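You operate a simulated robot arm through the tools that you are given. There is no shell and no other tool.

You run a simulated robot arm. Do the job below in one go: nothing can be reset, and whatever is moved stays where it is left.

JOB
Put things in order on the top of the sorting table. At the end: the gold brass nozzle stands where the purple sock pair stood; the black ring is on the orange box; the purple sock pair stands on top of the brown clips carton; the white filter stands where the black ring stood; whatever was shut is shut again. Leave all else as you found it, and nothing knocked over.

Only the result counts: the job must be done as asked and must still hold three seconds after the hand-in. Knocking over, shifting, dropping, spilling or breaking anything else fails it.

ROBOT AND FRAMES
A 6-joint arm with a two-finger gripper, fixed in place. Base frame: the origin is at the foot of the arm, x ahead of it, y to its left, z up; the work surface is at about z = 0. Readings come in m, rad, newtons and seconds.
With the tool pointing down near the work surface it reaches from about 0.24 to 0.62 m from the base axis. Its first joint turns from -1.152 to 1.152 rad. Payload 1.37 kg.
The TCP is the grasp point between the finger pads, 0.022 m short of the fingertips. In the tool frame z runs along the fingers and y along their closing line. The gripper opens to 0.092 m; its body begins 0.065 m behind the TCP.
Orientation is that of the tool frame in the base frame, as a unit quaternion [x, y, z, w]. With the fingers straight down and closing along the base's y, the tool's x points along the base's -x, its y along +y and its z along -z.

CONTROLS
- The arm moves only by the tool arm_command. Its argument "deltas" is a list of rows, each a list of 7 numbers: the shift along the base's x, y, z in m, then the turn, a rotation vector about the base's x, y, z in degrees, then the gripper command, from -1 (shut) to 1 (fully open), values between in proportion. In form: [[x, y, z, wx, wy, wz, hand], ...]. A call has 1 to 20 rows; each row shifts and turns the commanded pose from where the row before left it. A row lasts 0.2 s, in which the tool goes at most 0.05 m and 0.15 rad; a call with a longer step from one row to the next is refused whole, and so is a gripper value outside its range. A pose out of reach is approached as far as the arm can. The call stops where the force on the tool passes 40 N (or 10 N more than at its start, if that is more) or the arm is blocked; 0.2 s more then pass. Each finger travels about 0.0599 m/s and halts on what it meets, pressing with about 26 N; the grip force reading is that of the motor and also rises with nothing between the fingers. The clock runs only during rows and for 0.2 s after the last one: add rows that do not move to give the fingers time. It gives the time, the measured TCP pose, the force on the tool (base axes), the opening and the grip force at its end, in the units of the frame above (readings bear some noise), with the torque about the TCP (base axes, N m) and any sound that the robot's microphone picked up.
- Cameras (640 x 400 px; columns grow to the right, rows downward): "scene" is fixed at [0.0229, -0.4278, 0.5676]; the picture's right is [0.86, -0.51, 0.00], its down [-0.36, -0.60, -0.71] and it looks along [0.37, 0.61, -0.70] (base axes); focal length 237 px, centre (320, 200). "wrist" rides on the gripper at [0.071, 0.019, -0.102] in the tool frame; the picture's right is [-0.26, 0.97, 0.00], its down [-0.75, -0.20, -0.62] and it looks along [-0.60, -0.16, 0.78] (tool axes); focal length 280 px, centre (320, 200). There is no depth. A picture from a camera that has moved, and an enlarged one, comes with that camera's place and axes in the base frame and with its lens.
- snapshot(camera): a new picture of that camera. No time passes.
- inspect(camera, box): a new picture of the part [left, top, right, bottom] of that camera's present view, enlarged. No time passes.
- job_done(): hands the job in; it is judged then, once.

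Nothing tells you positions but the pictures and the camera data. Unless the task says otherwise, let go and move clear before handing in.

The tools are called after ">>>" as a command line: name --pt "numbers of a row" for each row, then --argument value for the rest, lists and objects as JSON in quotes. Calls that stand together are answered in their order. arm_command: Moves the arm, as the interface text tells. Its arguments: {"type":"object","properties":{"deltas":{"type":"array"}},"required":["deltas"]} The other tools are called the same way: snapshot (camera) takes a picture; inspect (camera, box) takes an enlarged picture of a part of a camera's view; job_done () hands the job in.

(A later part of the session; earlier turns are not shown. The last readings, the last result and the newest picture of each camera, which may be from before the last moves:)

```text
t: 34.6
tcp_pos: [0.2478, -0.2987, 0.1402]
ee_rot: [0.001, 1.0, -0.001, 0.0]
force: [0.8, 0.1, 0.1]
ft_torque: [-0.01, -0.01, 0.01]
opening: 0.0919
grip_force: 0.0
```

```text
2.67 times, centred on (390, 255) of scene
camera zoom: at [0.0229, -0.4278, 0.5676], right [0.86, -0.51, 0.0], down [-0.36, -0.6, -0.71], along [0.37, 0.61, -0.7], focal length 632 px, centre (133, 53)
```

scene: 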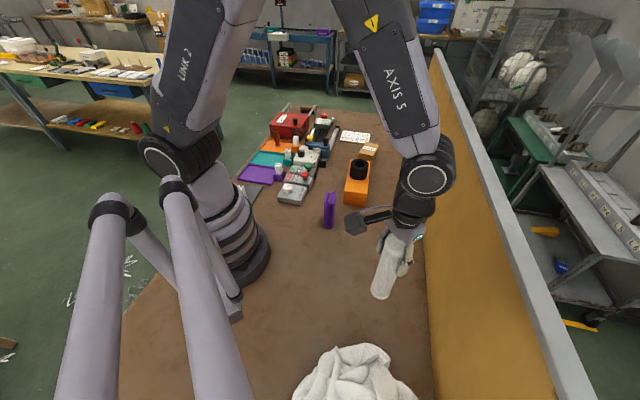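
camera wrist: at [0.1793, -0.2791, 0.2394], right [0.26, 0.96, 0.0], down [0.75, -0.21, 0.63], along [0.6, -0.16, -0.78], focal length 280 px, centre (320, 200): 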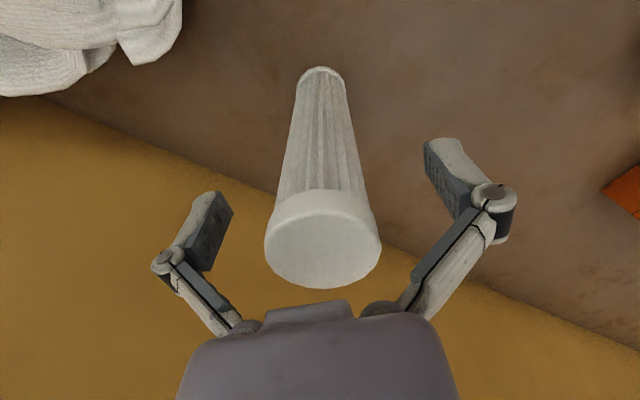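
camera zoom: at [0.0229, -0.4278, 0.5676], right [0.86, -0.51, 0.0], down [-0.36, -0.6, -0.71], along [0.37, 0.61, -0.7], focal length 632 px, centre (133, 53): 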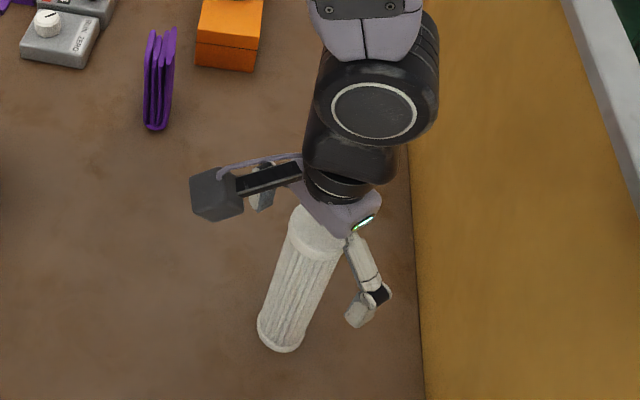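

The filter stands free at the ring's old spot. Rising straight up, then heading toward the sock pair while turning the gripper to close across its thin side.

>>> arm_command --pt "0 0 0.02 0 0 0 1" --pt "0 0 0.04 0 0 0 1" --pt "0 0 0.045 0 0 0 1" --pt "0 0 0.045 0 0 0 1" --pt "0 0 0.03 0 0 0 1" --pt "0 0 0 0 0 0 1"

>>> arm_command --pt "0 0.02 0 0 0 6 1" --pt "0.003 0.035 0 0 0 7 1" --pt "0.004 0.035 0 0 0 7 1" --pt "0.005 0.035 0 0 0 7 1" --pt "0.006 0.035 0 0 0 7 1" --pt "0.006 0.035 0 0 0 7 1" --pt "0.008 0.035 0 0 0 7 1" --pt "0.008 0.025 0 0 0 0 1" --pt "0.004 0.0155 0 0 0 0 1" --pt "0 0 0 0 0 0 1" --pt "0 0 0 0 0 0 1"

>>> snapshot --camera "wrist"

>>> snapshot --camera "scene"

```text
t: 36.0
tcp_pos: [0.2485, -0.2989, 0.3187]
ee_rot: [0.0, 1.0, -0.001, 0.0]
force: [0.1, -0.2, -0.1]
ft_torque: [-0.04, 0.0, -0.01]
opening: 0.0922
grip_force: 0.0
```

```text
t: 38.4
tcp_pos: [0.2943, -0.0308, 0.3192]
ee_rot: [-0.405, 0.914, 0.0, 0.0]
force: [0.1, 0.0, 0.6]
ft_torque: [0.02, 0.02, -0.01]
opening: 0.092
grip_force: 0.1
```

```text
taken
camera wrist: at [0.234, -0.0696, 0.4198], right [-0.54, 0.84, 0.0], down [0.66, 0.42, 0.63], along [0.53, 0.34, -0.78], focal length 280 px, centre (320, 200)
```

wrist: 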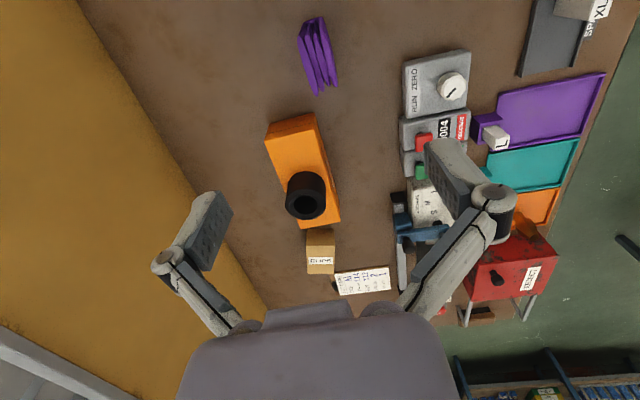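

```text
taken
```

scene: 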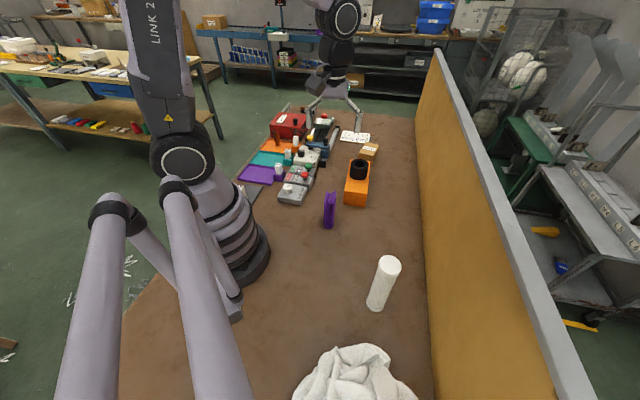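

The filter stands well. The sock pair is beneath the gripper; I'll enlarge it to measure its centre and angle.

>>> inspect --camera "wrist" --box '[270, 0, 370, 110]'

>>> inspect --camera "wrist" --box '[250, 100, 410, 310]'

```text
3.64 times, centred on (320, 55) of wrist
camera zoom: at [0.234, -0.0696, 0.4198], right [-0.54, 0.84, 0.0], down [0.66, 0.42, 0.63], along [0.53, 0.34, -0.78], focal length 1020 px, centre (320, 727)
```

zoom: 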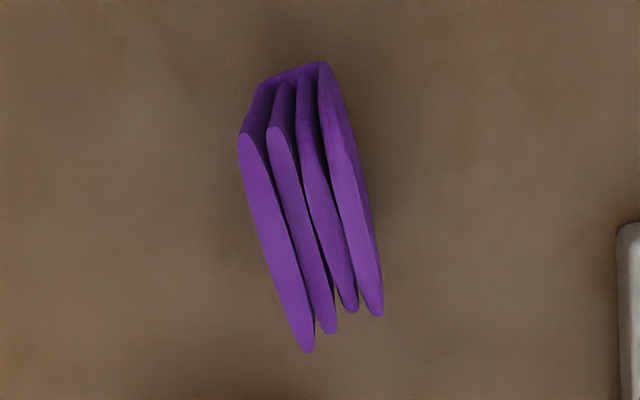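

```text
1.90 times, centred on (330, 205) of wrist
camera zoom: at [0.234, -0.0696, 0.4198], right [-0.54, 0.84, 0.0], down [0.66, 0.42, 0.63], along [0.53, 0.34, -0.78], focal length 534 px, centre (301, 190)
```

zoom: 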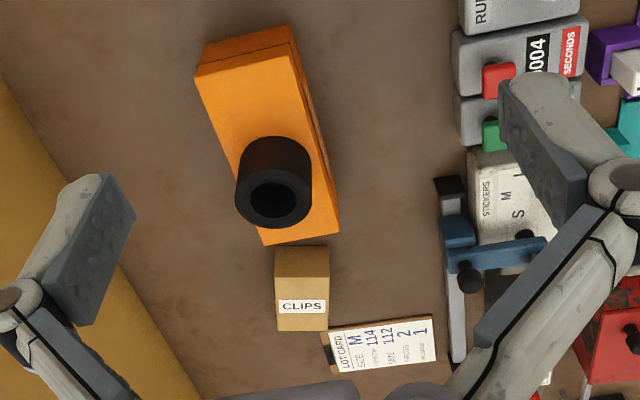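

Sock pair centre is about (0.293,-0.032), 0.117 tall, long axis at 49.6°. I'll fine-align and come part way down to verify.

>>> arm_command --pt "-0.002 -0.002 -0.03 0 0 1.6 1" --pt "0 0 -0.045 0 0 0 1" --pt "0 0 -0.045 0 0 0 1" --pt "0 0 -0.025 0 0 0 1" --pt "0 0 0 0 0 0 1" --pt "0 0 0 0 0 0 1"

>>> snapshot --camera "wrist"

>>> inspect --camera "wrist" --box '[250, 10, 390, 170]'

```text
t: 39.8
tcp_pos: [0.2912, -0.0308, 0.1753]
ee_rot: [-0.419, 0.908, 0.0, 0.001]
force: [-1.1, -0.4, -1.2]
ft_torque: [-0.01, 0.01, 0.04]
opening: 0.0918
grip_force: 0.1
```

```text
taken
camera wrist: at [0.2326, -0.0714, 0.2755], right [-0.56, 0.83, 0.0], down [0.64, 0.44, 0.63], along [0.52, 0.35, -0.78], focal length 280 px, centre (320, 200)
```

wrist: 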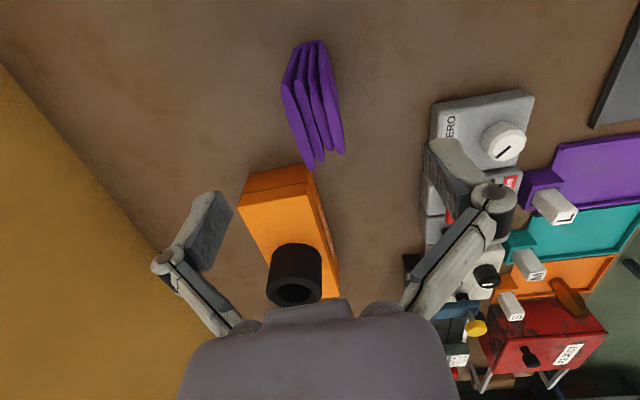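

```text
2.50 times, centred on (320, 90) of wrist
camera zoom: at [0.2326, -0.0714, 0.2755], right [-0.56, 0.83, 0.0], down [0.64, 0.44, 0.63], along [0.52, 0.35, -0.78], focal length 701 px, centre (320, 475)
```

zoom: 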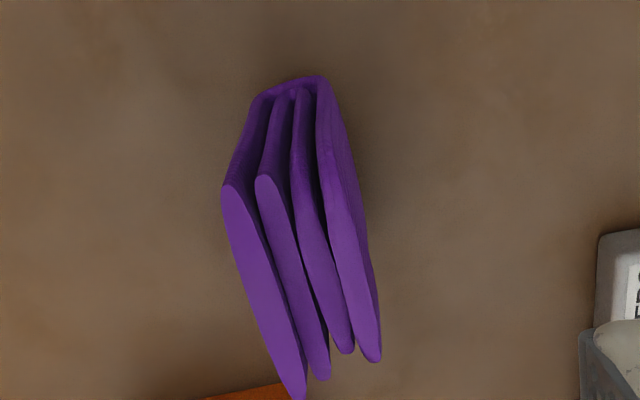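

Alignment is nearly right; a 3 mm shift and then down around the sock pair.

>>> arm_command --pt "0 -0.003 -0.02 0 0 0 1" --pt "0 0 -0.035 0 0 0 1" --pt "0 0 -0.03 0 0 0 1" --pt "0 0 -0.0095 0 0 0 1" --pt "0 0 0 0 0 0 1" --pt "0 0 0 0 0 0 1"

>>> snapshot --camera "wrist"

>>> inspect --camera "scene" --box '[280, 140, 400, 240]'

```text
t: 41.2
tcp_pos: [0.2911, -0.0338, 0.0787]
ee_rot: [-0.418, 0.908, 0.001, 0.0]
force: [-0.3, -0.1, -0.4]
ft_torque: [-0.03, -0.01, -0.01]
opening: 0.092
grip_force: 0.2
```

```text
taken
camera wrist: at [0.2318, -0.0746, 0.1799], right [-0.56, 0.83, 0.0], down [0.64, 0.44, 0.63], along [0.52, 0.35, -0.78], focal length 280 px, centre (320, 200)
```

wrist: 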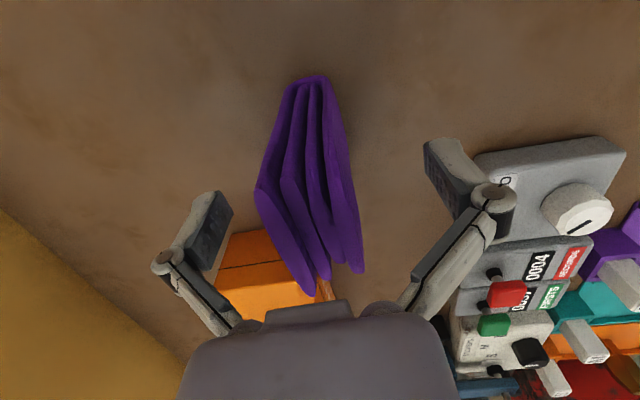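

```text
4.00 times, centred on (340, 190) of scene
camera zoom: at [0.023, -0.4278, 0.5676], right [0.86, -0.51, 0.0], down [-0.36, -0.6, -0.71], along [0.37, 0.61, -0.7], focal length 948 px, centre (240, 240)
```

zoom: 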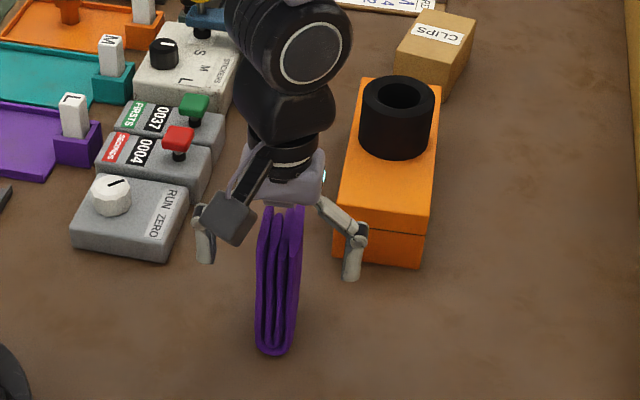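

The fingers straddle the sock pair. A small nudge to centre, then slow closing.

>>> arm_command --pt "0.0015 -0.0013 0 0 0 0 0.5" --pt "0 0 0 0 0 0 0.0" --pt "0 0 0 0 0 0 -0.15" --pt "0 0 0 0 0 0 -0.22" --pt "0 0 0 0 0 0 -0.28" --pt "0 0 0 0 0 0 -0.34" --pt "0 0 0 0 0 0 -0.4" --pt "0 0 0 0 0 0 -0.46" --pt "0 0 0 0 0 0 -0.6" --pt "0 0 0 0 0 0 -1" --pt "0 0 0 0 0 0 -1" --pt "0 0 0 0 0 0 -1"

>>> snapshot --camera "wrist"

>>> inspect --camera "scene" --box '[280, 140, 400, 240]'

```text
t: 43.8
tcp_pos: [0.2918, -0.034, 0.0801]
ee_rot: [-0.418, 0.908, 0.0, 0.001]
force: [-1.1, -0.1, 2.3]
ft_torque: [0.02, 0.04, 0.0]
opening: 0.0287
grip_force: 26.0
```

```text
taken
camera wrist: at [0.2335, -0.0754, 0.1803], right [-0.56, 0.83, 0.0], down [0.64, 0.44, 0.63], along [0.52, 0.35, -0.78], focal length 280 px, centre (320, 200)
```

wrist: 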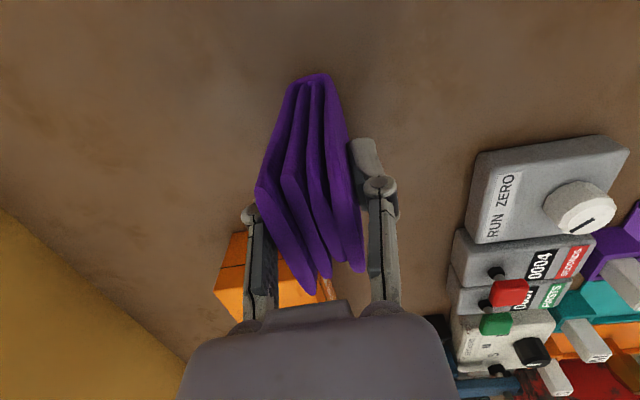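

```text
4.00 times, centred on (340, 190) of scene
camera zoom: at [0.0229, -0.4278, 0.5676], right [0.86, -0.51, 0.0], down [-0.36, -0.6, -0.71], along [0.37, 0.61, -0.7], focal length 948 px, centre (240, 240)
```

zoom: 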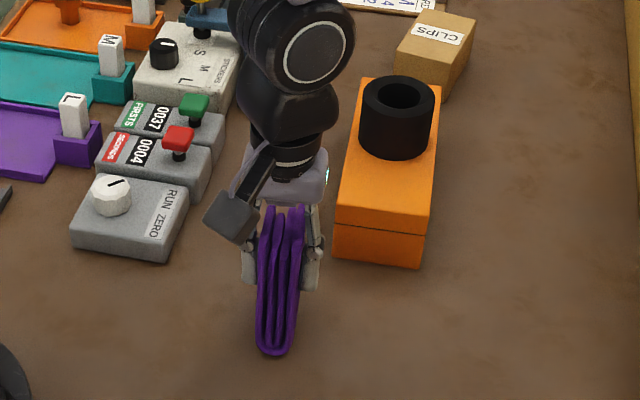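

Gripped at 0.0287 m. Lifting high and carrying it over the carton, turning to line up with the carton's long side.

>>> arm_command --pt "0 0 0.015 0 0 0 -1" --pt "0 0 0.04 0 0 0 -1" --pt "0 0 0.045 0 0 0 -1" --pt "0 0 0.045 0 0 0 -1" --pt "0 0 0.035 0 0 0 -1" --pt "0.015 0.01 0 0 0 -1 -1" --pt "0.03 0.02 0 0 0 -2 -1" --pt "0.036 0.0235 0 0 0 -2 -1" --pt "0.036 0.0235 0 0 0 -2 -1" --pt "0.036 0.0235 0 0 0 -2 -1" --pt "0.036 0.0235 0 0 0 -2 -1" --pt "0.036 0.0235 0 0 0 -2 -1" --pt "0.03 0.02 0 0 0 -2 -1" --pt "0.022 0.015 0 0 0 -1 -1" --pt "0.012 0.008 0 0 0 0 -1" --pt "0 0 0 0 0 0 -1" --pt "0 0 0 0 0 0 -1"

>>> snapshot --camera "wrist"

>>> snapshot --camera "scene"

```text
t: 47.4
tcp_pos: [0.583, 0.1553, 0.2597]
ee_rot: [-0.288, 0.958, 0.0, -0.001]
force: [0.2, 0.3, -0.7]
ft_torque: [0.03, -0.03, 0.0]
opening: 0.0291
grip_force: 25.8
```

```text
taken
camera wrist: at [0.5139, 0.1334, 0.3593], right [-0.31, 0.95, 0.0], down [0.74, 0.25, 0.63], along [0.59, 0.2, -0.78], focal length 280 px, centre (320, 200)
```

wrist: 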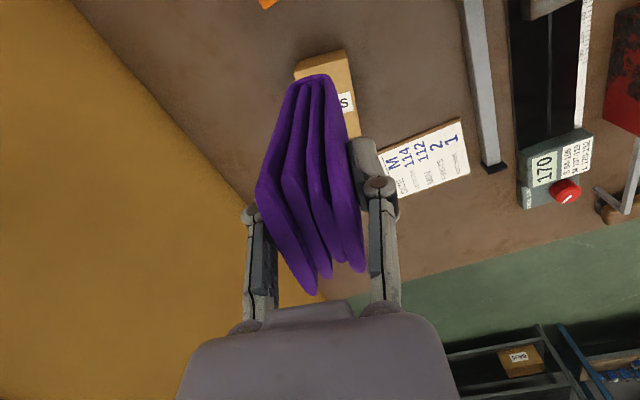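

```text
taken
```

scene: 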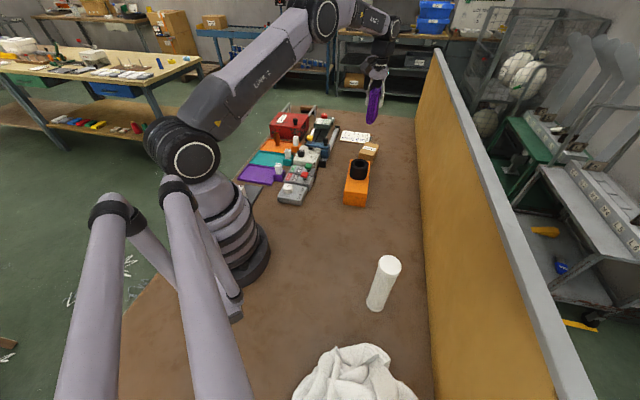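

The arm reaches this far without trouble. I'll enlarge the view to check the sock's base against the carton.

>>> inspect --camera "wrist" --box '[250, 30, 410, 150]'

>>> inspect --camera "scene" --box '[340, 50, 420, 170]'

```text
3.33 times, centred on (330, 90) of wrist
camera zoom: at [0.5139, 0.1334, 0.3593], right [-0.31, 0.95, 0.0], down [0.74, 0.25, 0.63], along [0.59, 0.2, -0.78], focal length 935 px, centre (287, 567)
```

zoom: 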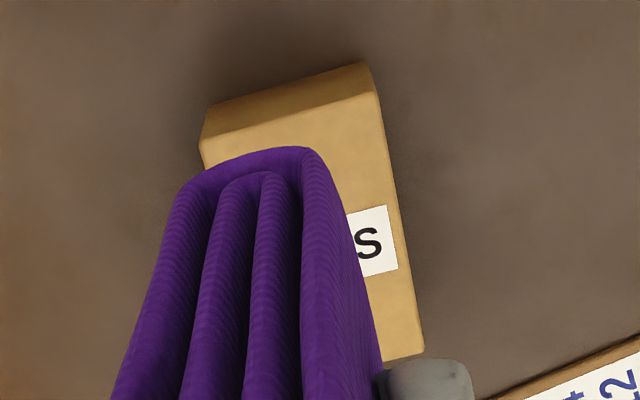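

```text
3.33 times, centred on (380, 110) of scene
camera zoom: at [0.023, -0.4278, 0.5676], right [0.86, -0.51, 0.0], down [-0.36, -0.6, -0.71], along [0.37, 0.61, -0.7], focal length 790 px, centre (120, 500)
```

zoom: 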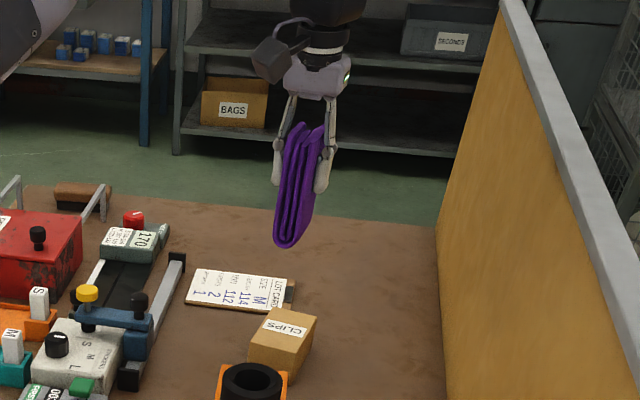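

Carton top centre confirmed at about (0.617,0.180), yaw 33°. I'll descend somewhat and move forward to the centre, watching whether the arm can reach.

>>> arm_command --pt "0 0 -0.03 0 0 0 -1" --pt "0 0 -0.035 0 0 0 -1" --pt "0 0 -0.02 0 0 0 -1" --pt "0.012 0.0083 0 0 0 0 -1" --pt "0.012 0.0083 0 0 0 0 -1" --pt "0.0105 0.0072 0 0 0 0 -1" --pt "0 0 0 0 0 0 -1" --pt "0 0 0 0 0 0 -1"

>>> snapshot --camera "wrist"

>>> inspect --camera "scene" --box '[335, 80, 415, 180]'

```text
t: 49.2
tcp_pos: [0.6161, 0.1788, 0.1738]
ee_rot: [-0.288, 0.957, 0.0, 0.0]
force: [-1.0, -0.8, 0.1]
ft_torque: [0.0, 0.0, -0.04]
opening: 0.0292
grip_force: 25.5
```

```text
taken
camera wrist: at [0.5482, 0.156, 0.275], right [-0.31, 0.95, 0.0], down [0.74, 0.25, 0.63], along [0.59, 0.2, -0.78], focal length 280 px, centre (320, 200)
```

wrist: 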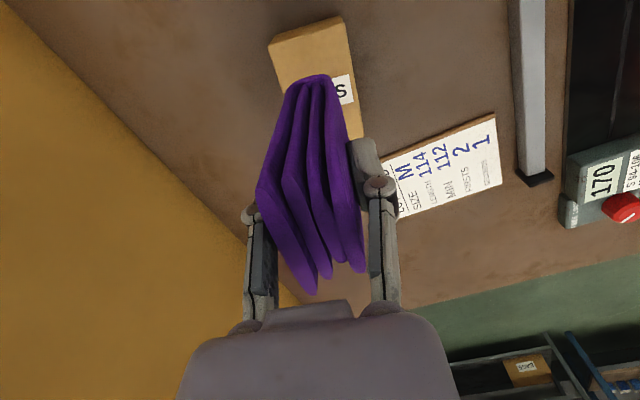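

```text
4.00 times, centred on (375, 130) of scene
camera zoom: at [0.023, -0.4278, 0.5676], right [0.86, -0.51, 0.0], down [-0.36, -0.6, -0.71], along [0.37, 0.61, -0.7], focal length 948 px, centre (100, 480)
```

zoom: 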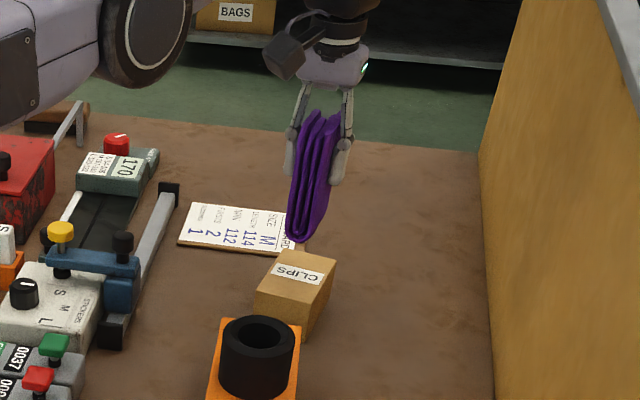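

The arm reaches the carton's centre. Lowering the sock pair onto the carton.

>>> arm_command --pt "0 0 -0.015 0 0 0 -1" --pt "0 0 -0.018 0 0 0 -1" --pt "0 0 -0.007 0 0 0 -1" --pt "0 0 0 0 0 0 -1" --pt "0 0 0 0 0 0 -1"

>>> snapshot --camera "wrist"

>>> inspect --camera "scene" --box '[340, 90, 410, 170]'

```text
t: 50.4
tcp_pos: [0.6168, 0.1789, 0.1336]
ee_rot: [-0.289, 0.957, 0.001, 0.0]
force: [0.3, -0.8, -0.9]
ft_torque: [-0.02, -0.03, 0.01]
opening: 0.0289
grip_force: 25.4
```

```text
taken
camera wrist: at [0.5477, 0.1564, 0.2353], right [-0.31, 0.95, 0.0], down [0.74, 0.25, 0.63], along [0.59, 0.2, -0.78], focal length 280 px, centre (320, 200)
```

wrist: 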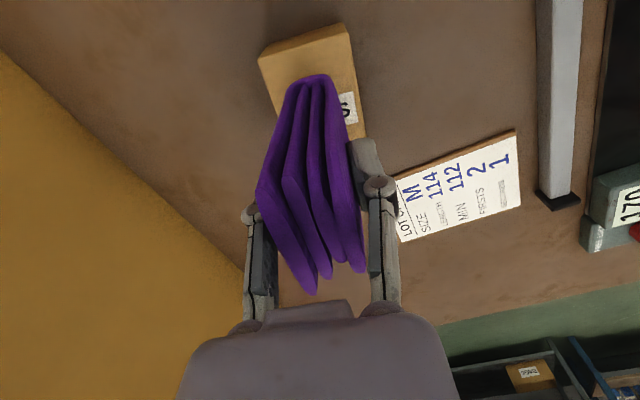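

```text
5.00 times, centred on (375, 130) of scene
camera zoom: at [0.023, -0.4278, 0.5676], right [0.86, -0.51, 0.0], down [-0.36, -0.6, -0.71], along [0.37, 0.61, -0.7], focal length 1185 px, centre (45, 550)
```

zoom: 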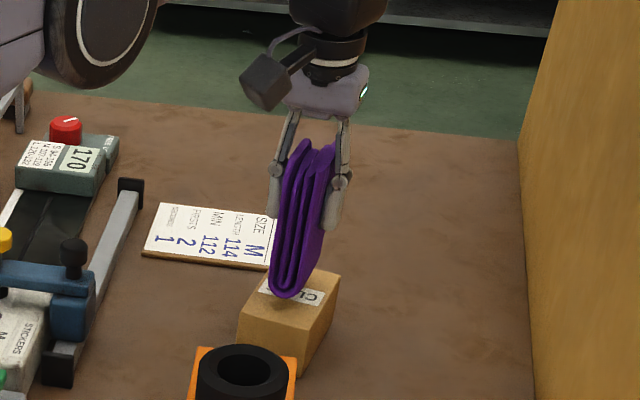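

The sock pair is a few millimetres above the carton. I'll zoom in to check its centring before final contact.

>>> inspect --camera "scene" --box '[355, 105, 400, 165]'

>>> inspect --camera "wrist" --box '[240, 10, 400, 150]'

```text
6.67 times, centred on (378, 135) of scene
camera zoom: at [0.023, -0.4278, 0.5676], right [0.86, -0.51, 0.0], down [-0.36, -0.6, -0.71], along [0.37, 0.61, -0.7], focal length 1580 px, centre (-63, 633)
```

zoom: 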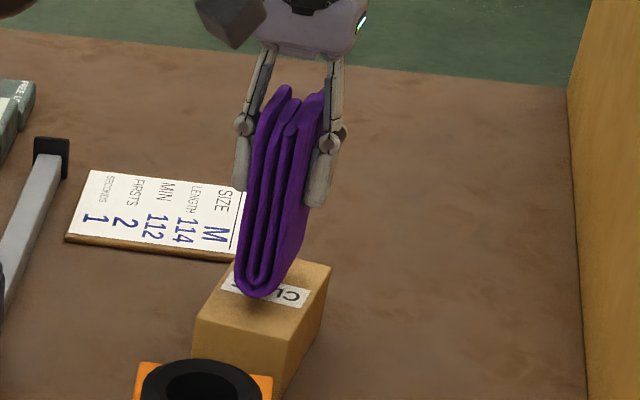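

```text
2.86 times, centred on (320, 80) of wrist
camera zoom: at [0.5477, 0.1564, 0.2353], right [-0.31, 0.95, 0.0], down [0.74, 0.25, 0.63], along [0.59, 0.2, -0.78], focal length 801 px, centre (320, 543)
```

zoom: 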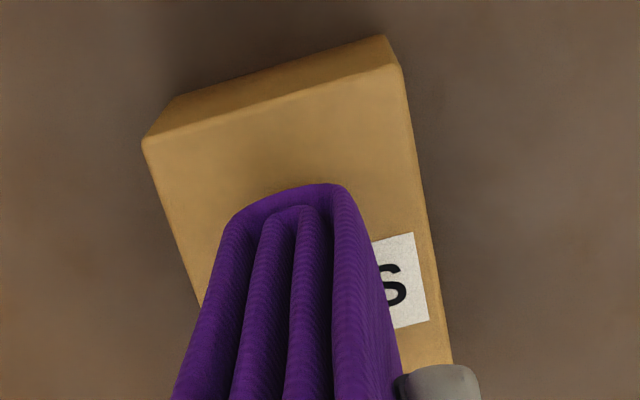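

The sock pair is well centred on the carton top. Now lowering in small steps to contact.

>>> arm_command --pt "0 0 -0.003 0 0 0 -1" --pt "0 0 0 0 0 0 -1"

>>> arm_command --pt "0 0 -0.0015 0 0 0 -1" --pt "0 0 0 0 0 0 -1"

>>> arm_command --pt "0 0 -0.001 0 0 0 -1" --pt "0 0 0 0 0 0 -1"

```text
t: 51.0
tcp_pos: [0.616, 0.1797, 0.1322]
ee_rot: [-0.288, 0.957, 0.0, 0.001]
force: [0.0, -0.8, -0.5]
ft_torque: [0.03, 0.02, -0.01]
opening: 0.0289
grip_force: 25.7
```

```text
t: 51.6
tcp_pos: [0.6163, 0.1795, 0.1294]
ee_rot: [-0.288, 0.958, 0.001, 0.0]
force: [-0.9, 0.4, 0.1]
ft_torque: [-0.01, 0.0, 0.02]
opening: 0.0292
grip_force: 25.9
```

```text
t: 52.2
tcp_pos: [0.6172, 0.1798, 0.1297]
ee_rot: [-0.289, 0.957, 0.0, 0.001]
force: [0.8, 0.0, -0.6]
ft_torque: [-0.03, 0.0, 0.03]
opening: 0.0292
grip_force: 25.6
```

>>> arm_command --pt "0 0 -0.001 0 0 0 -1" --pt "0 0 0 0 0 0 -1"

>>> arm_command --pt "0 0 -0.001 0 0 0 -1" --pt "0 0 0 0 0 0 -1"

>>> arm_command --pt "0 0 -0.0008 0 0 0 -1" --pt "0 0 0 0 0 0 -1"

```text
t: 52.8
tcp_pos: [0.6168, 0.1797, 0.129]
ee_rot: [-0.288, 0.958, 0.0, 0.001]
force: [-0.7, 0.2, 0.0]
ft_torque: [0.0, 0.02, 0.0]
opening: 0.0288
grip_force: 25.7
```

```text
t: 53.4
tcp_pos: [0.6165, 0.1788, 0.1278]
ee_rot: [-0.288, 0.958, 0.0, 0.001]
force: [-1.0, 0.3, 1.4]
ft_torque: [-0.1, 0.02, -0.03]
opening: 0.0291
grip_force: 26.1
```

```text
t: 54.0
tcp_pos: [0.617, 0.1809, 0.1274]
ee_rot: [-0.288, 0.957, 0.001, 0.001]
force: [-2.8, 0.5, 8.1]
ft_torque: [-0.1, 0.1, 0.03]
opening: 0.0293
grip_force: 26.0
```

Contact made at TCP z ≈ 0.1275. Opening slowly and equally.

>>> arm_command --pt "0 0 0.0004 0 0 0 -1" --pt "0 0 0 0 0 0 -0.4" --pt "0 0 0 0 0 0 -0.33" --pt "0 0 0 0 0 0 -0.2" --pt "0 0 0 0 0 0 0.0" --pt "0 0 0 0 0 0 0.3" --pt "0 0 0 0 0 0 0.6" --pt "0 0 0 0 0 0 0.8" --pt "0 0 0 0 0 0 0.8" --pt "0 0 0 0 0 0 0.8"

>>> snapshot --camera "wrist"

>>> inspect --camera "scene" --box '[345, 90, 405, 165]'

```text
t: 56.2
tcp_pos: [0.6166, 0.1792, 0.1276]
ee_rot: [-0.288, 0.958, 0.001, 0.001]
force: [0.6, -0.3, 0.3]
ft_torque: [-0.01, -0.03, -0.02]
opening: 0.083
grip_force: 0.2
```

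```text
taken
camera wrist: at [0.548, 0.1568, 0.2277], right [-0.31, 0.95, 0.0], down [0.74, 0.25, 0.63], along [0.59, 0.2, -0.78], focal length 280 px, centre (320, 200)
```

wrist: 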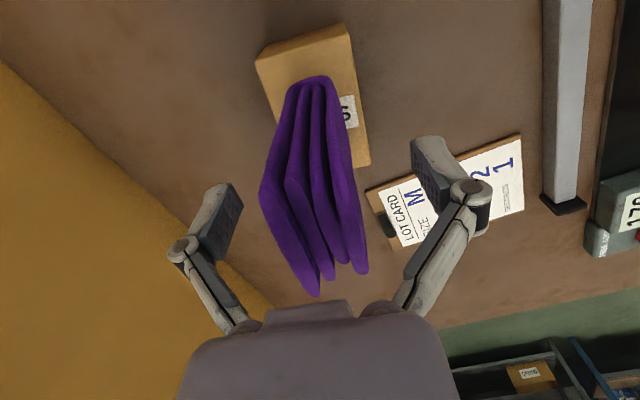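

```text
5.33 times, centred on (375, 128) of scene
camera zoom: at [0.0229, -0.4278, 0.5676], right [0.86, -0.51, 0.0], down [-0.36, -0.6, -0.71], along [0.37, 0.61, -0.7], focal length 1264 px, centre (27, 587)
```

zoom: 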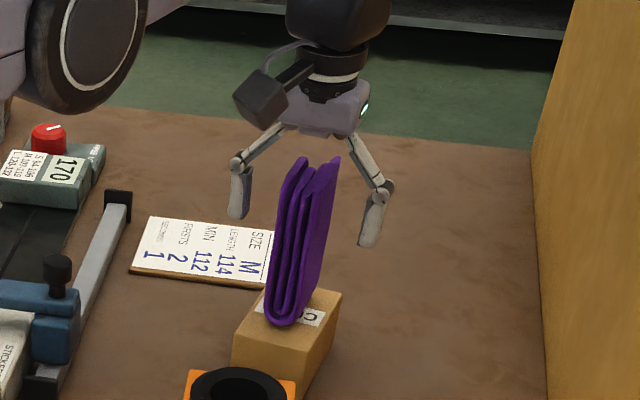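

The sock pair stands on the carton by itself. Rising straight up, clear of it.

>>> arm_command --pt "0 0 0.01 0 0 0 0.8" --pt "0 0 0.02 0 0 0 0.8" --pt "0 0 0.03 0 0 0 0.8" --pt "0 0 0.03 0 0 0 0.8" --pt "0 0 0.02 0 0 0 0.8" --pt "0 0 0 0 0 0 0.8"

>>> snapshot --camera "wrist"

>>> inspect --camera "scene" --box '[345, 90, 405, 165]'

```text
t: 57.6
tcp_pos: [0.6113, 0.1805, 0.2373]
ee_rot: [-0.288, 0.958, 0.0, 0.001]
force: [-0.5, -0.4, 0.0]
ft_torque: [-0.02, 0.03, 0.01]
opening: 0.0826
grip_force: 0.1
out of reach, approached as far as the arm can: row 4
```

```text
taken
camera wrist: at [0.5425, 0.1573, 0.3374], right [-0.32, 0.95, 0.0], down [0.74, 0.25, 0.63], along [0.59, 0.2, -0.78], focal length 280 px, centre (320, 200)
```

wrist: 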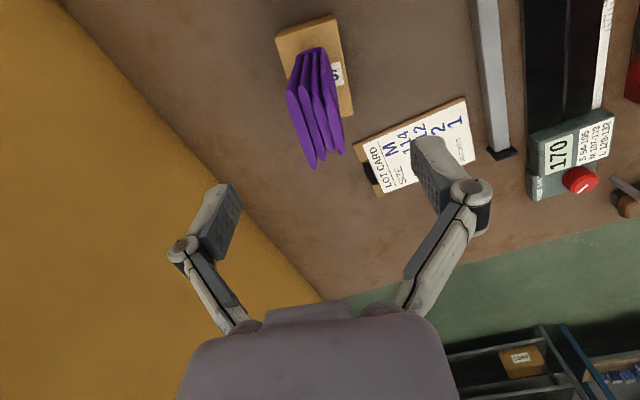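

```text
5.33 times, centred on (375, 128) of scene
camera zoom: at [0.0229, -0.4278, 0.5676], right [0.86, -0.51, 0.0], down [-0.36, -0.6, -0.71], along [0.37, 0.61, -0.7], focal length 1264 px, centre (27, 587)
```

zoom: 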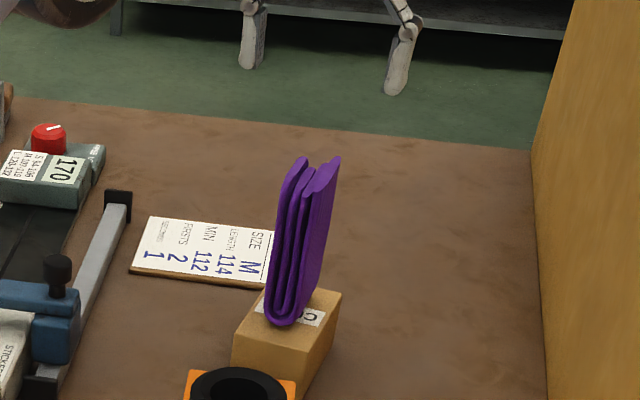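

Everything placed so far stands. Now I'll head over to the nozzle in the orange tray, staying high.

>>> arm_command --pt "-0.02 0.01 0 0 0 0 1" --pt "-0.03 0.02 0.02 0 0 0 1" --pt "-0.03 0.03 0.025 0 0 0 1" --pt "-0.03 0.032 0.02 0 0 0 1" --pt "-0.03 0.032 0 0 0 0 1" --pt "-0.03 0.032 0 0 0 0 1" --pt "-0.03 0.032 0 0 0 0 1" --pt "-0.03 0.032 0 0 0 0 1" --pt "-0.025 0.027 0 0 0 0 1" --pt "-0.02 0.02 0 0 0 0 1" --pt "0 0 0 0 0 0 1" --pt "0 0 0 0 0 0 1"

>>> snapshot --camera "wrist"

>>> snapshot --camera "scene"

```text
t: 60.2
tcp_pos: [0.4064, 0.4652, 0.3285]
ee_rot: [-0.289, 0.957, 0.0, 0.0]
force: [0.2, 0.1, 0.2]
ft_torque: [0.03, -0.05, 0.01]
opening: 0.0923
grip_force: 0.0
out of reach, approached as far as the arm can: row 1, 2, 3, 4, 5, 6, 7
```

```text
taken
camera wrist: at [0.3376, 0.4421, 0.4284], right [-0.31, 0.95, 0.0], down [0.74, 0.25, 0.63], along [0.59, 0.2, -0.78], focal length 280 px, centre (320, 200)
```

wrist: 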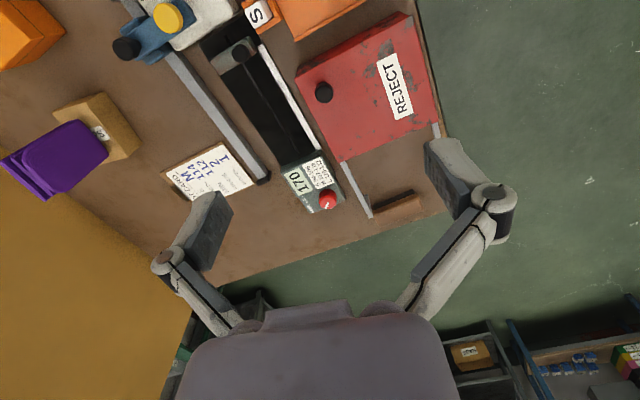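

```text
taken
```

scene: 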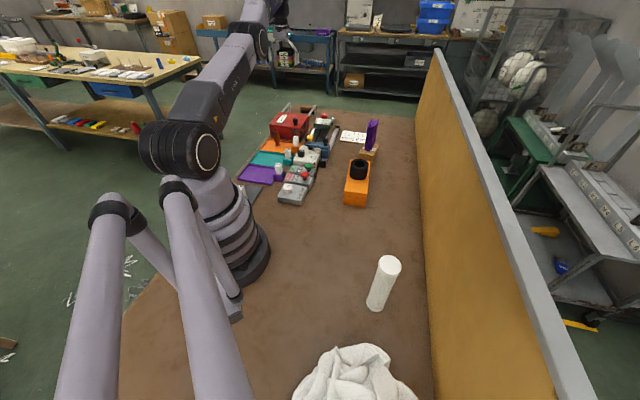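

I'm beyond the nozzle now, above the red box. Moving back to sit above the nozzle.

>>> arm_command --pt "-0.03 -0.006 -0.01 0 0 0 1" --pt "-0.03 -0.006 -0.02 0 0 0 1" --pt "-0.012 -0.003 -0.02 0 0 0 1" --pt "0 0 0 0 0 0 1" --pt "0 0 0 0 0 0 1"

>>> snapshot --camera "wrist"

>>> inspect --camera "wrist" --box '[230, 0, 430, 120]'

```text
t: 61.4
tcp_pos: [0.3933, 0.4767, 0.3165]
ee_rot: [-0.288, 0.958, -0.001, -0.001]
force: [0.7, -0.2, 0.6]
ft_torque: [0.0, 0.0, 0.03]
opening: 0.092
grip_force: 0.0
out of reach, approached as far as the arm can: row 1, 2, 3
```

```text
taken
camera wrist: at [0.3259, 0.4535, 0.4172], right [-0.31, 0.95, 0.0], down [0.74, 0.25, 0.62], along [0.59, 0.2, -0.78], focal length 280 px, centre (320, 200)
```

wrist: 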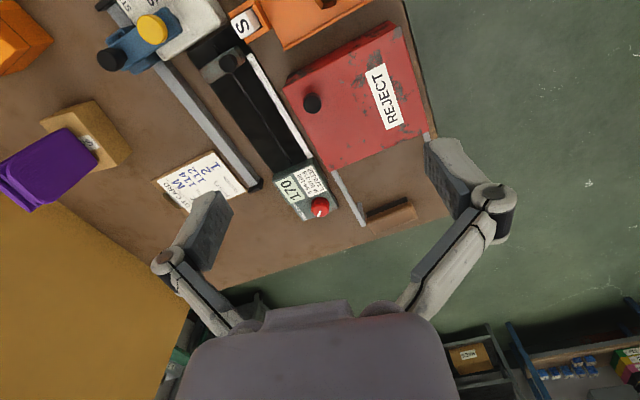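

```text
3.20 times, centred on (330, 60) of wrist
camera zoom: at [0.3259, 0.4535, 0.4172], right [-0.31, 0.95, 0.0], down [0.74, 0.25, 0.62], along [0.59, 0.2, -0.78], focal length 897 px, centre (288, 648)
```

zoom: 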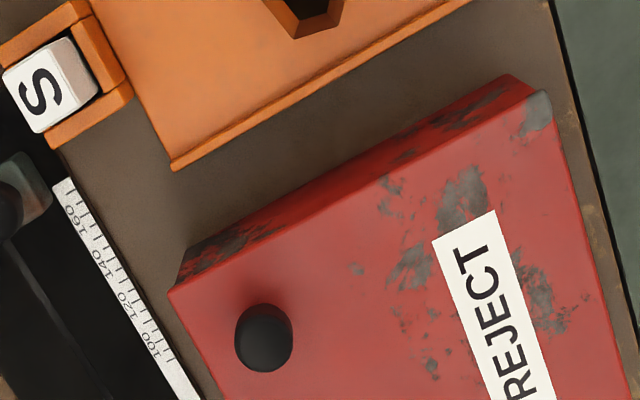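

The arm seems stuck near full stretch, so inward moves are only partly followed. I'll command several small inward steps and watch the response.

>>> arm_command --pt "-0.006 -0.008 -0.002 0 0 0 1" --pt "-0.006 -0.008 -0.002 0 0 0 1" --pt "-0.006 -0.008 -0.002 0 0 0 1" --pt "-0.006 -0.008 -0.002 0 0 0 1" --pt "0 0 0 0 0 0 1"

>>> snapshot --camera "scene"

```text
t: 62.6
tcp_pos: [0.3936, 0.4752, 0.3201]
ee_rot: [-0.287, 0.958, -0.001, -0.001]
force: [0.0, -0.7, 0.1]
ft_torque: [-0.01, -0.02, -0.01]
opening: 0.0919
grip_force: 0.1
out of reach, approached as far as the arm can: row 1, 2, 3, 4
```

```text
taken
```

scene: 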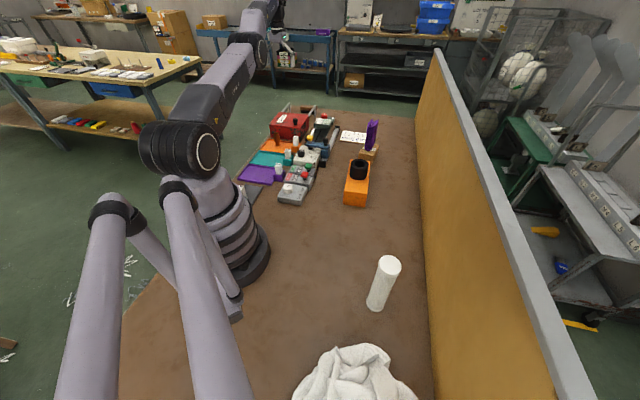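

The arm looks straight at the elbow, so tiny inward steps have no effect. I'll try larger inward steps toward the shoulder, a couple at a time, staying high.

>>> arm_command --pt "-0.0295 -0.0356 -0.0128 0 0 0 1" --pt "0 0 0 0 0 0 1"

```text
t: 63.2
tcp_pos: [0.3937, 0.4742, 0.3196]
ee_rot: [-0.288, 0.958, -0.001, 0.0]
force: [0.8, -0.7, 0.4]
ft_torque: [-0.03, -0.01, -0.01]
opening: 0.0918
grip_force: 0.0
out of reach, approached as far as the arm can: row 1
```

No inward response. I'll test a sideways (tangential) step to learn what limits the arm.

>>> arm_command --pt "0.023 -0.019 0 0 0 0 1" --pt "0 0 0 0 0 0 1"

```text
t: 63.8
tcp_pos: [0.4175, 0.4561, 0.3199]
ee_rot: [-0.288, 0.958, 0.0, 0.0]
force: [0.4, 0.1, -0.5]
ft_torque: [0.0, -0.03, -0.01]
opening: 0.0919
grip_force: 0.1
```

Sideways works fully. Now testing an inward step from here.

>>> arm_command --pt "-0.0135 -0.0148 -0.005 0 0 0 1" --pt "0 0 0 0 0 0 1"

```text
t: 64.4
tcp_pos: [0.4157, 0.4562, 0.3206]
ee_rot: [-0.288, 0.958, 0.0, 0.001]
force: [0.0, -0.3, -0.8]
ft_torque: [-0.01, 0.0, 0.0]
opening: 0.0921
grip_force: 0.0
out of reach, approached as far as the arm can: row 1
```

Inward is blocked while sideways works, which fits a straight elbow. A downward step should let the elbow bend; I'm well above the red box here, so I'll try a modest one.

>>> arm_command --pt "0 0 -0.03 0 0 0 1" --pt "0 0 0 0 0 0 1"

>>> snapshot --camera "scene"

```text
t: 65.0
tcp_pos: [0.4231, 0.4606, 0.2921]
ee_rot: [-0.288, 0.958, -0.002, -0.001]
force: [0.2, -0.1, 0.0]
ft_torque: [-0.02, -0.02, 0.0]
opening: 0.092
grip_force: 0.1
out of reach, approached as far as the arm can: row 1
```

```text
taken
```

scene: 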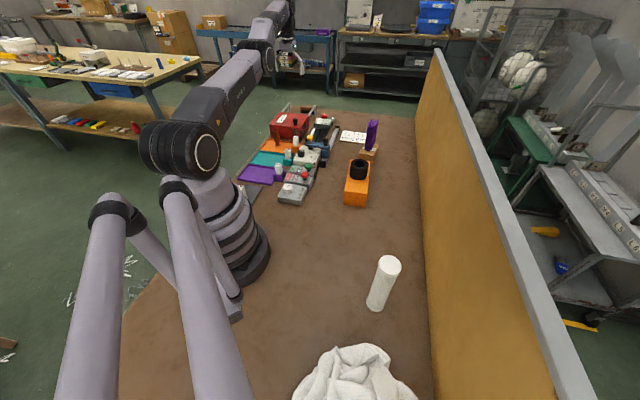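

It just slid along its outer limit. An upward-and-inward step should bend the elbow the right way; that's also the safest direction.

>>> arm_command --pt "-0.02 -0.022 0.035 0 0 0 1" --pt "0 0 0 0 0 0 1"

```text
t: 65.6
tcp_pos: [0.4167, 0.4565, 0.3152]
ee_rot: [-0.288, 0.958, 0.0, 0.0]
force: [-0.4, 0.9, 1.2]
ft_torque: [-0.02, -0.01, -0.02]
opening: 0.092
grip_force: 0.2
out of reach, approached as far as the arm can: row 1
```

>>> arm_command --pt "-0.02 -0.022 0.035 0 0 0 1" --pt "-0.02 -0.022 0.035 0 0 0 1" --pt "-0.02 -0.022 0.035 0 0 0 1" --pt "0 0 0 0 0 0 1"

>>> snapshot --camera "scene"

```text
t: 66.6
tcp_pos: [0.4126, 0.4489, 0.3447]
ee_rot: [-0.288, 0.958, 0.0, -0.002]
force: [-1.4, 0.3, 2.0]
ft_torque: [0.0, 0.03, 0.01]
opening: 0.092
grip_force: 0.1
out of reach, approached as far as the arm can: row 1, 2, 3
```

```text
taken
```

scene: 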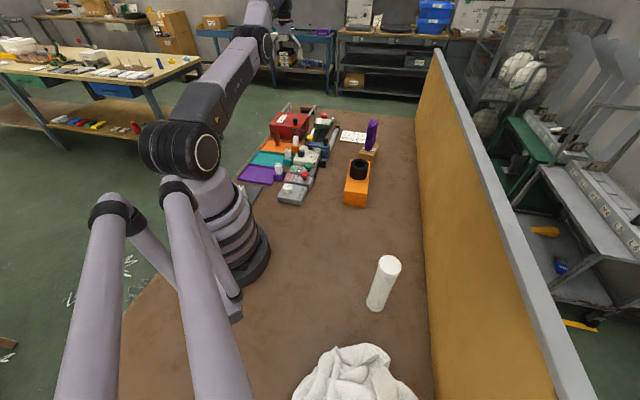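

Still pinned at the outer limit. I'll try pressing outward once (which should straighten the elbow through the bad side) and then inward.

>>> arm_command --pt "0.03 0.033 0.01 0 0 0 1" --pt "-0.012 -0.013 -0.004 0 0 0 1" --pt "-0.012 -0.013 -0.004 0 0 0 1" --pt "0 0 0 0 0 0 1"

```text
t: 67.6
tcp_pos: [0.4126, 0.4493, 0.3455]
ee_rot: [-0.288, 0.958, 0.0, 0.0]
force: [0.5, -0.1, -0.2]
ft_torque: [0.02, -0.05, 0.0]
opening: 0.092
grip_force: 0.0
out of reach, approached as far as the arm can: row 1, 2, 3
```

I believe the elbow is locked straight. Tilting the tool slightly (fingertips toward the base) while backing off should make the elbow bend; I'm well above everything here.

>>> arm_command --pt "-0.0298 -0.0324 0 -5.9 5.4 0 1" --pt "-0.0298 -0.0324 0 -5.9 5.4 0 1" --pt "0 0 0 0 0 0 1"

>>> snapshot --camera "scene"

```text
t: 68.4
tcp_pos: [0.3625, 0.3973, 0.3482]
ee_rot: [-0.286, 0.948, -0.071, -0.119]
force: [-0.3, 0.0, -0.1]
ft_torque: [0.0, -0.01, 0.0]
opening: 0.0921
grip_force: 0.1
out of reach, approached as far as the arm can: row 1
```

```text
taken
```

scene: 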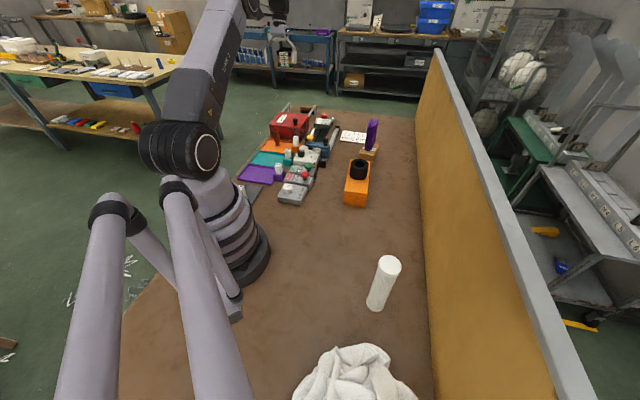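

That freed it: the elbow is bent up again. Now I'll bring the tool back to vertical.

>>> arm_command --pt "0 0 0 3.95 -3.6 0 1" --pt "0 0 0 3.95 -3.6 0 1" --pt "0 0 0 3.9 -3.6 0 1" --pt "0 0 0 0 0 0 1" --pt "0 0 0 0 0 0 1"

>>> snapshot --camera "wrist"

>>> inspect --camera "scene" --box '[320, 100, 420, 215]'

```text
t: 69.6
tcp_pos: [0.3637, 0.3975, 0.3483]
ee_rot: [-0.288, 0.958, 0.0, 0.0]
force: [-0.1, 0.5, -0.2]
ft_torque: [-0.01, 0.0, 0.02]
opening: 0.0922
grip_force: 0.0
```

```text
taken
camera wrist: at [0.2948, 0.3738, 0.4491], right [-0.32, 0.95, 0.0], down [0.74, 0.25, 0.63], along [0.59, 0.2, -0.78], focal length 280 px, centre (320, 200)
```

wrist: 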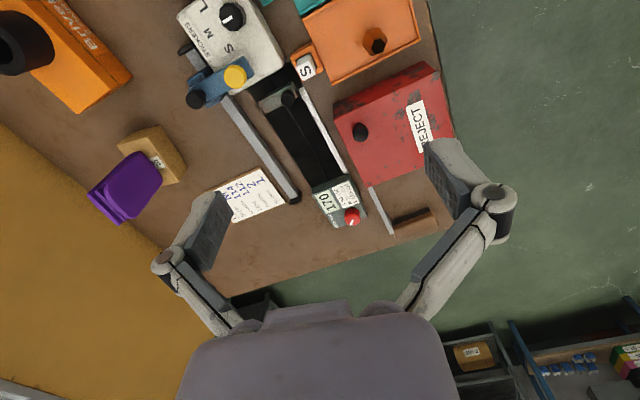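

```text
3.48 times, centred on (370, 158) of scene
camera zoom: at [0.0229, -0.4278, 0.5676], right [0.86, -0.51, 0.0], down [-0.36, -0.6, -0.71], along [0.37, 0.61, -0.7], focal length 824 px, centre (146, 348)
```

zoom: 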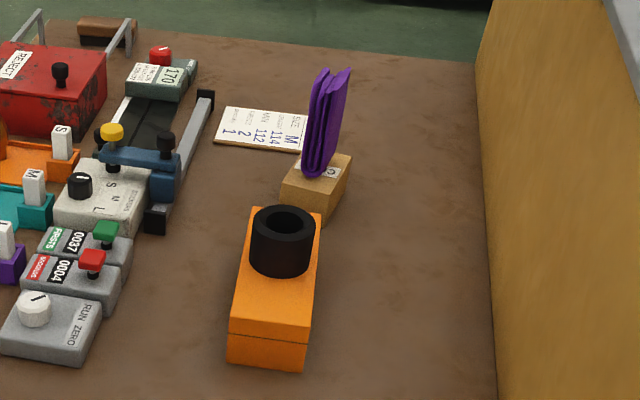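

The tool is vertical again and the arm responds. The nozzle is visible in the orange tray; I'll zoom in to measure it.

>>> inspect --camera "wrist" --box '[300, 0, 440, 100]'

>>> inspect --camera "wrist" --box '[345, 10, 405, 70]'

```text
4.00 times, centred on (370, 50) of wrist
camera zoom: at [0.2948, 0.3738, 0.4491], right [-0.32, 0.95, 0.0], down [0.74, 0.25, 0.63], along [0.59, 0.2, -0.78], focal length 1122 px, centre (120, 800)
```

zoom: 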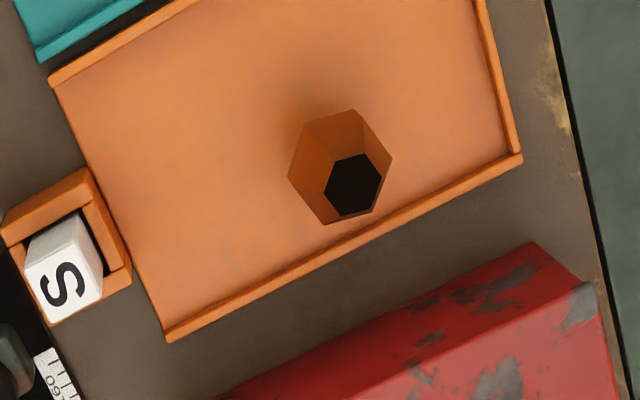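

```text
6.67 times, centred on (375, 40) of wrist
camera zoom: at [0.2948, 0.3738, 0.4491], right [-0.32, 0.95, 0.0], down [0.74, 0.25, 0.63], along [0.59, 0.2, -0.78], focal length 1869 px, centre (-47, 1267)
```

zoom: 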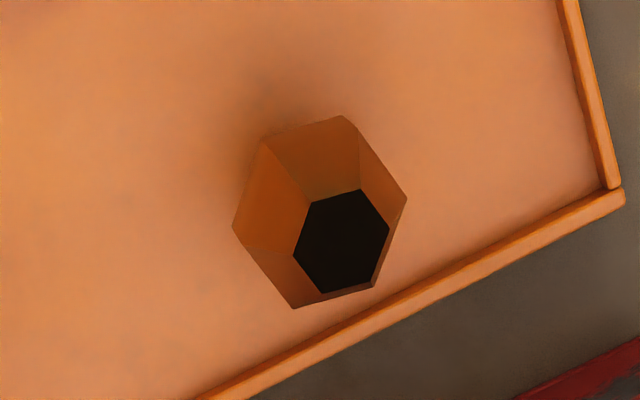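

The nozzle is a hexagon about 0.030 across flats, centred near (0.335,0.4625), with flats facing ~153°. I'll move above it, turn the gripper to match, and narrow the opening so as to miss the neighbours.

>>> arm_command --pt "-0.006 0.013 -0.02 0 0 7.4 0.6" --pt "-0.006 0.013 -0.03 0 0 7.4 0.4" --pt "-0.006 0.013 -0.03 0 0 7.4 0.2" --pt "-0.006 0.013 -0.03 0 0 7.3 0.2" --pt "-0.0047 0.013 -0.02 0 0 0 0.2" --pt "0 0 0 0 0 0 0.2" --pt "0 0 0 0 0 0 0.2"

>>> snapshot --camera "wrist"

>>> inspect --camera "wrist" --box '[250, 10, 390, 130]'

```text
t: 71.2
tcp_pos: [0.3348, 0.4624, 0.2192]
ee_rot: [-0.524, 0.852, 0.001, 0.0]
force: [-0.6, -0.1, -0.7]
ft_torque: [0.02, 0.0, -0.01]
opening: 0.0552
grip_force: 0.0
```

```text
taken
camera wrist: at [0.2865, 0.4073, 0.3196], right [-0.74, 0.67, 0.0], down [0.52, 0.58, 0.63], along [0.42, 0.46, -0.78], focal length 280 px, centre (320, 200)
```

wrist: 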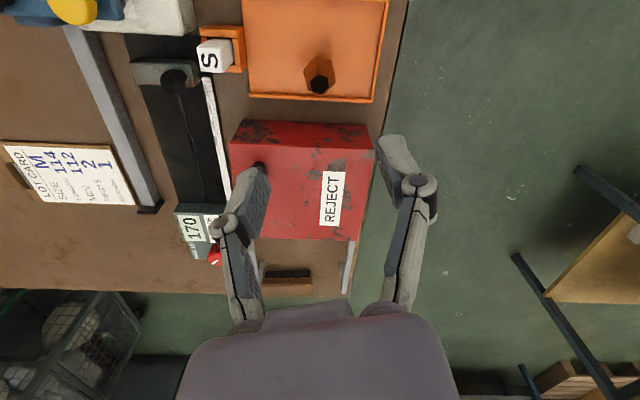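

```text
3.33 times, centred on (320, 70) of wrist
camera zoom: at [0.2865, 0.4073, 0.3196], right [-0.74, 0.67, 0.0], down [0.52, 0.58, 0.63], along [0.42, 0.46, -0.78], focal length 935 px, centre (320, 633)
```

zoom: 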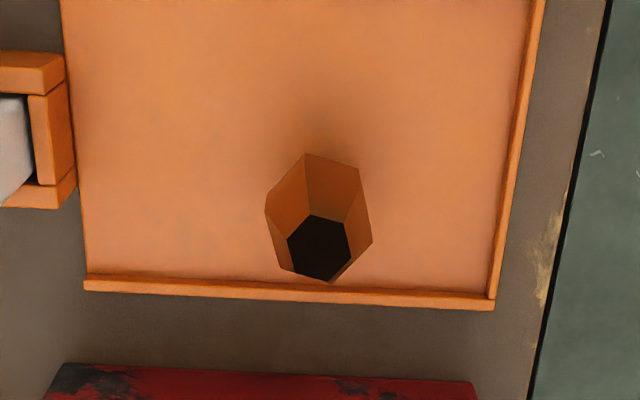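

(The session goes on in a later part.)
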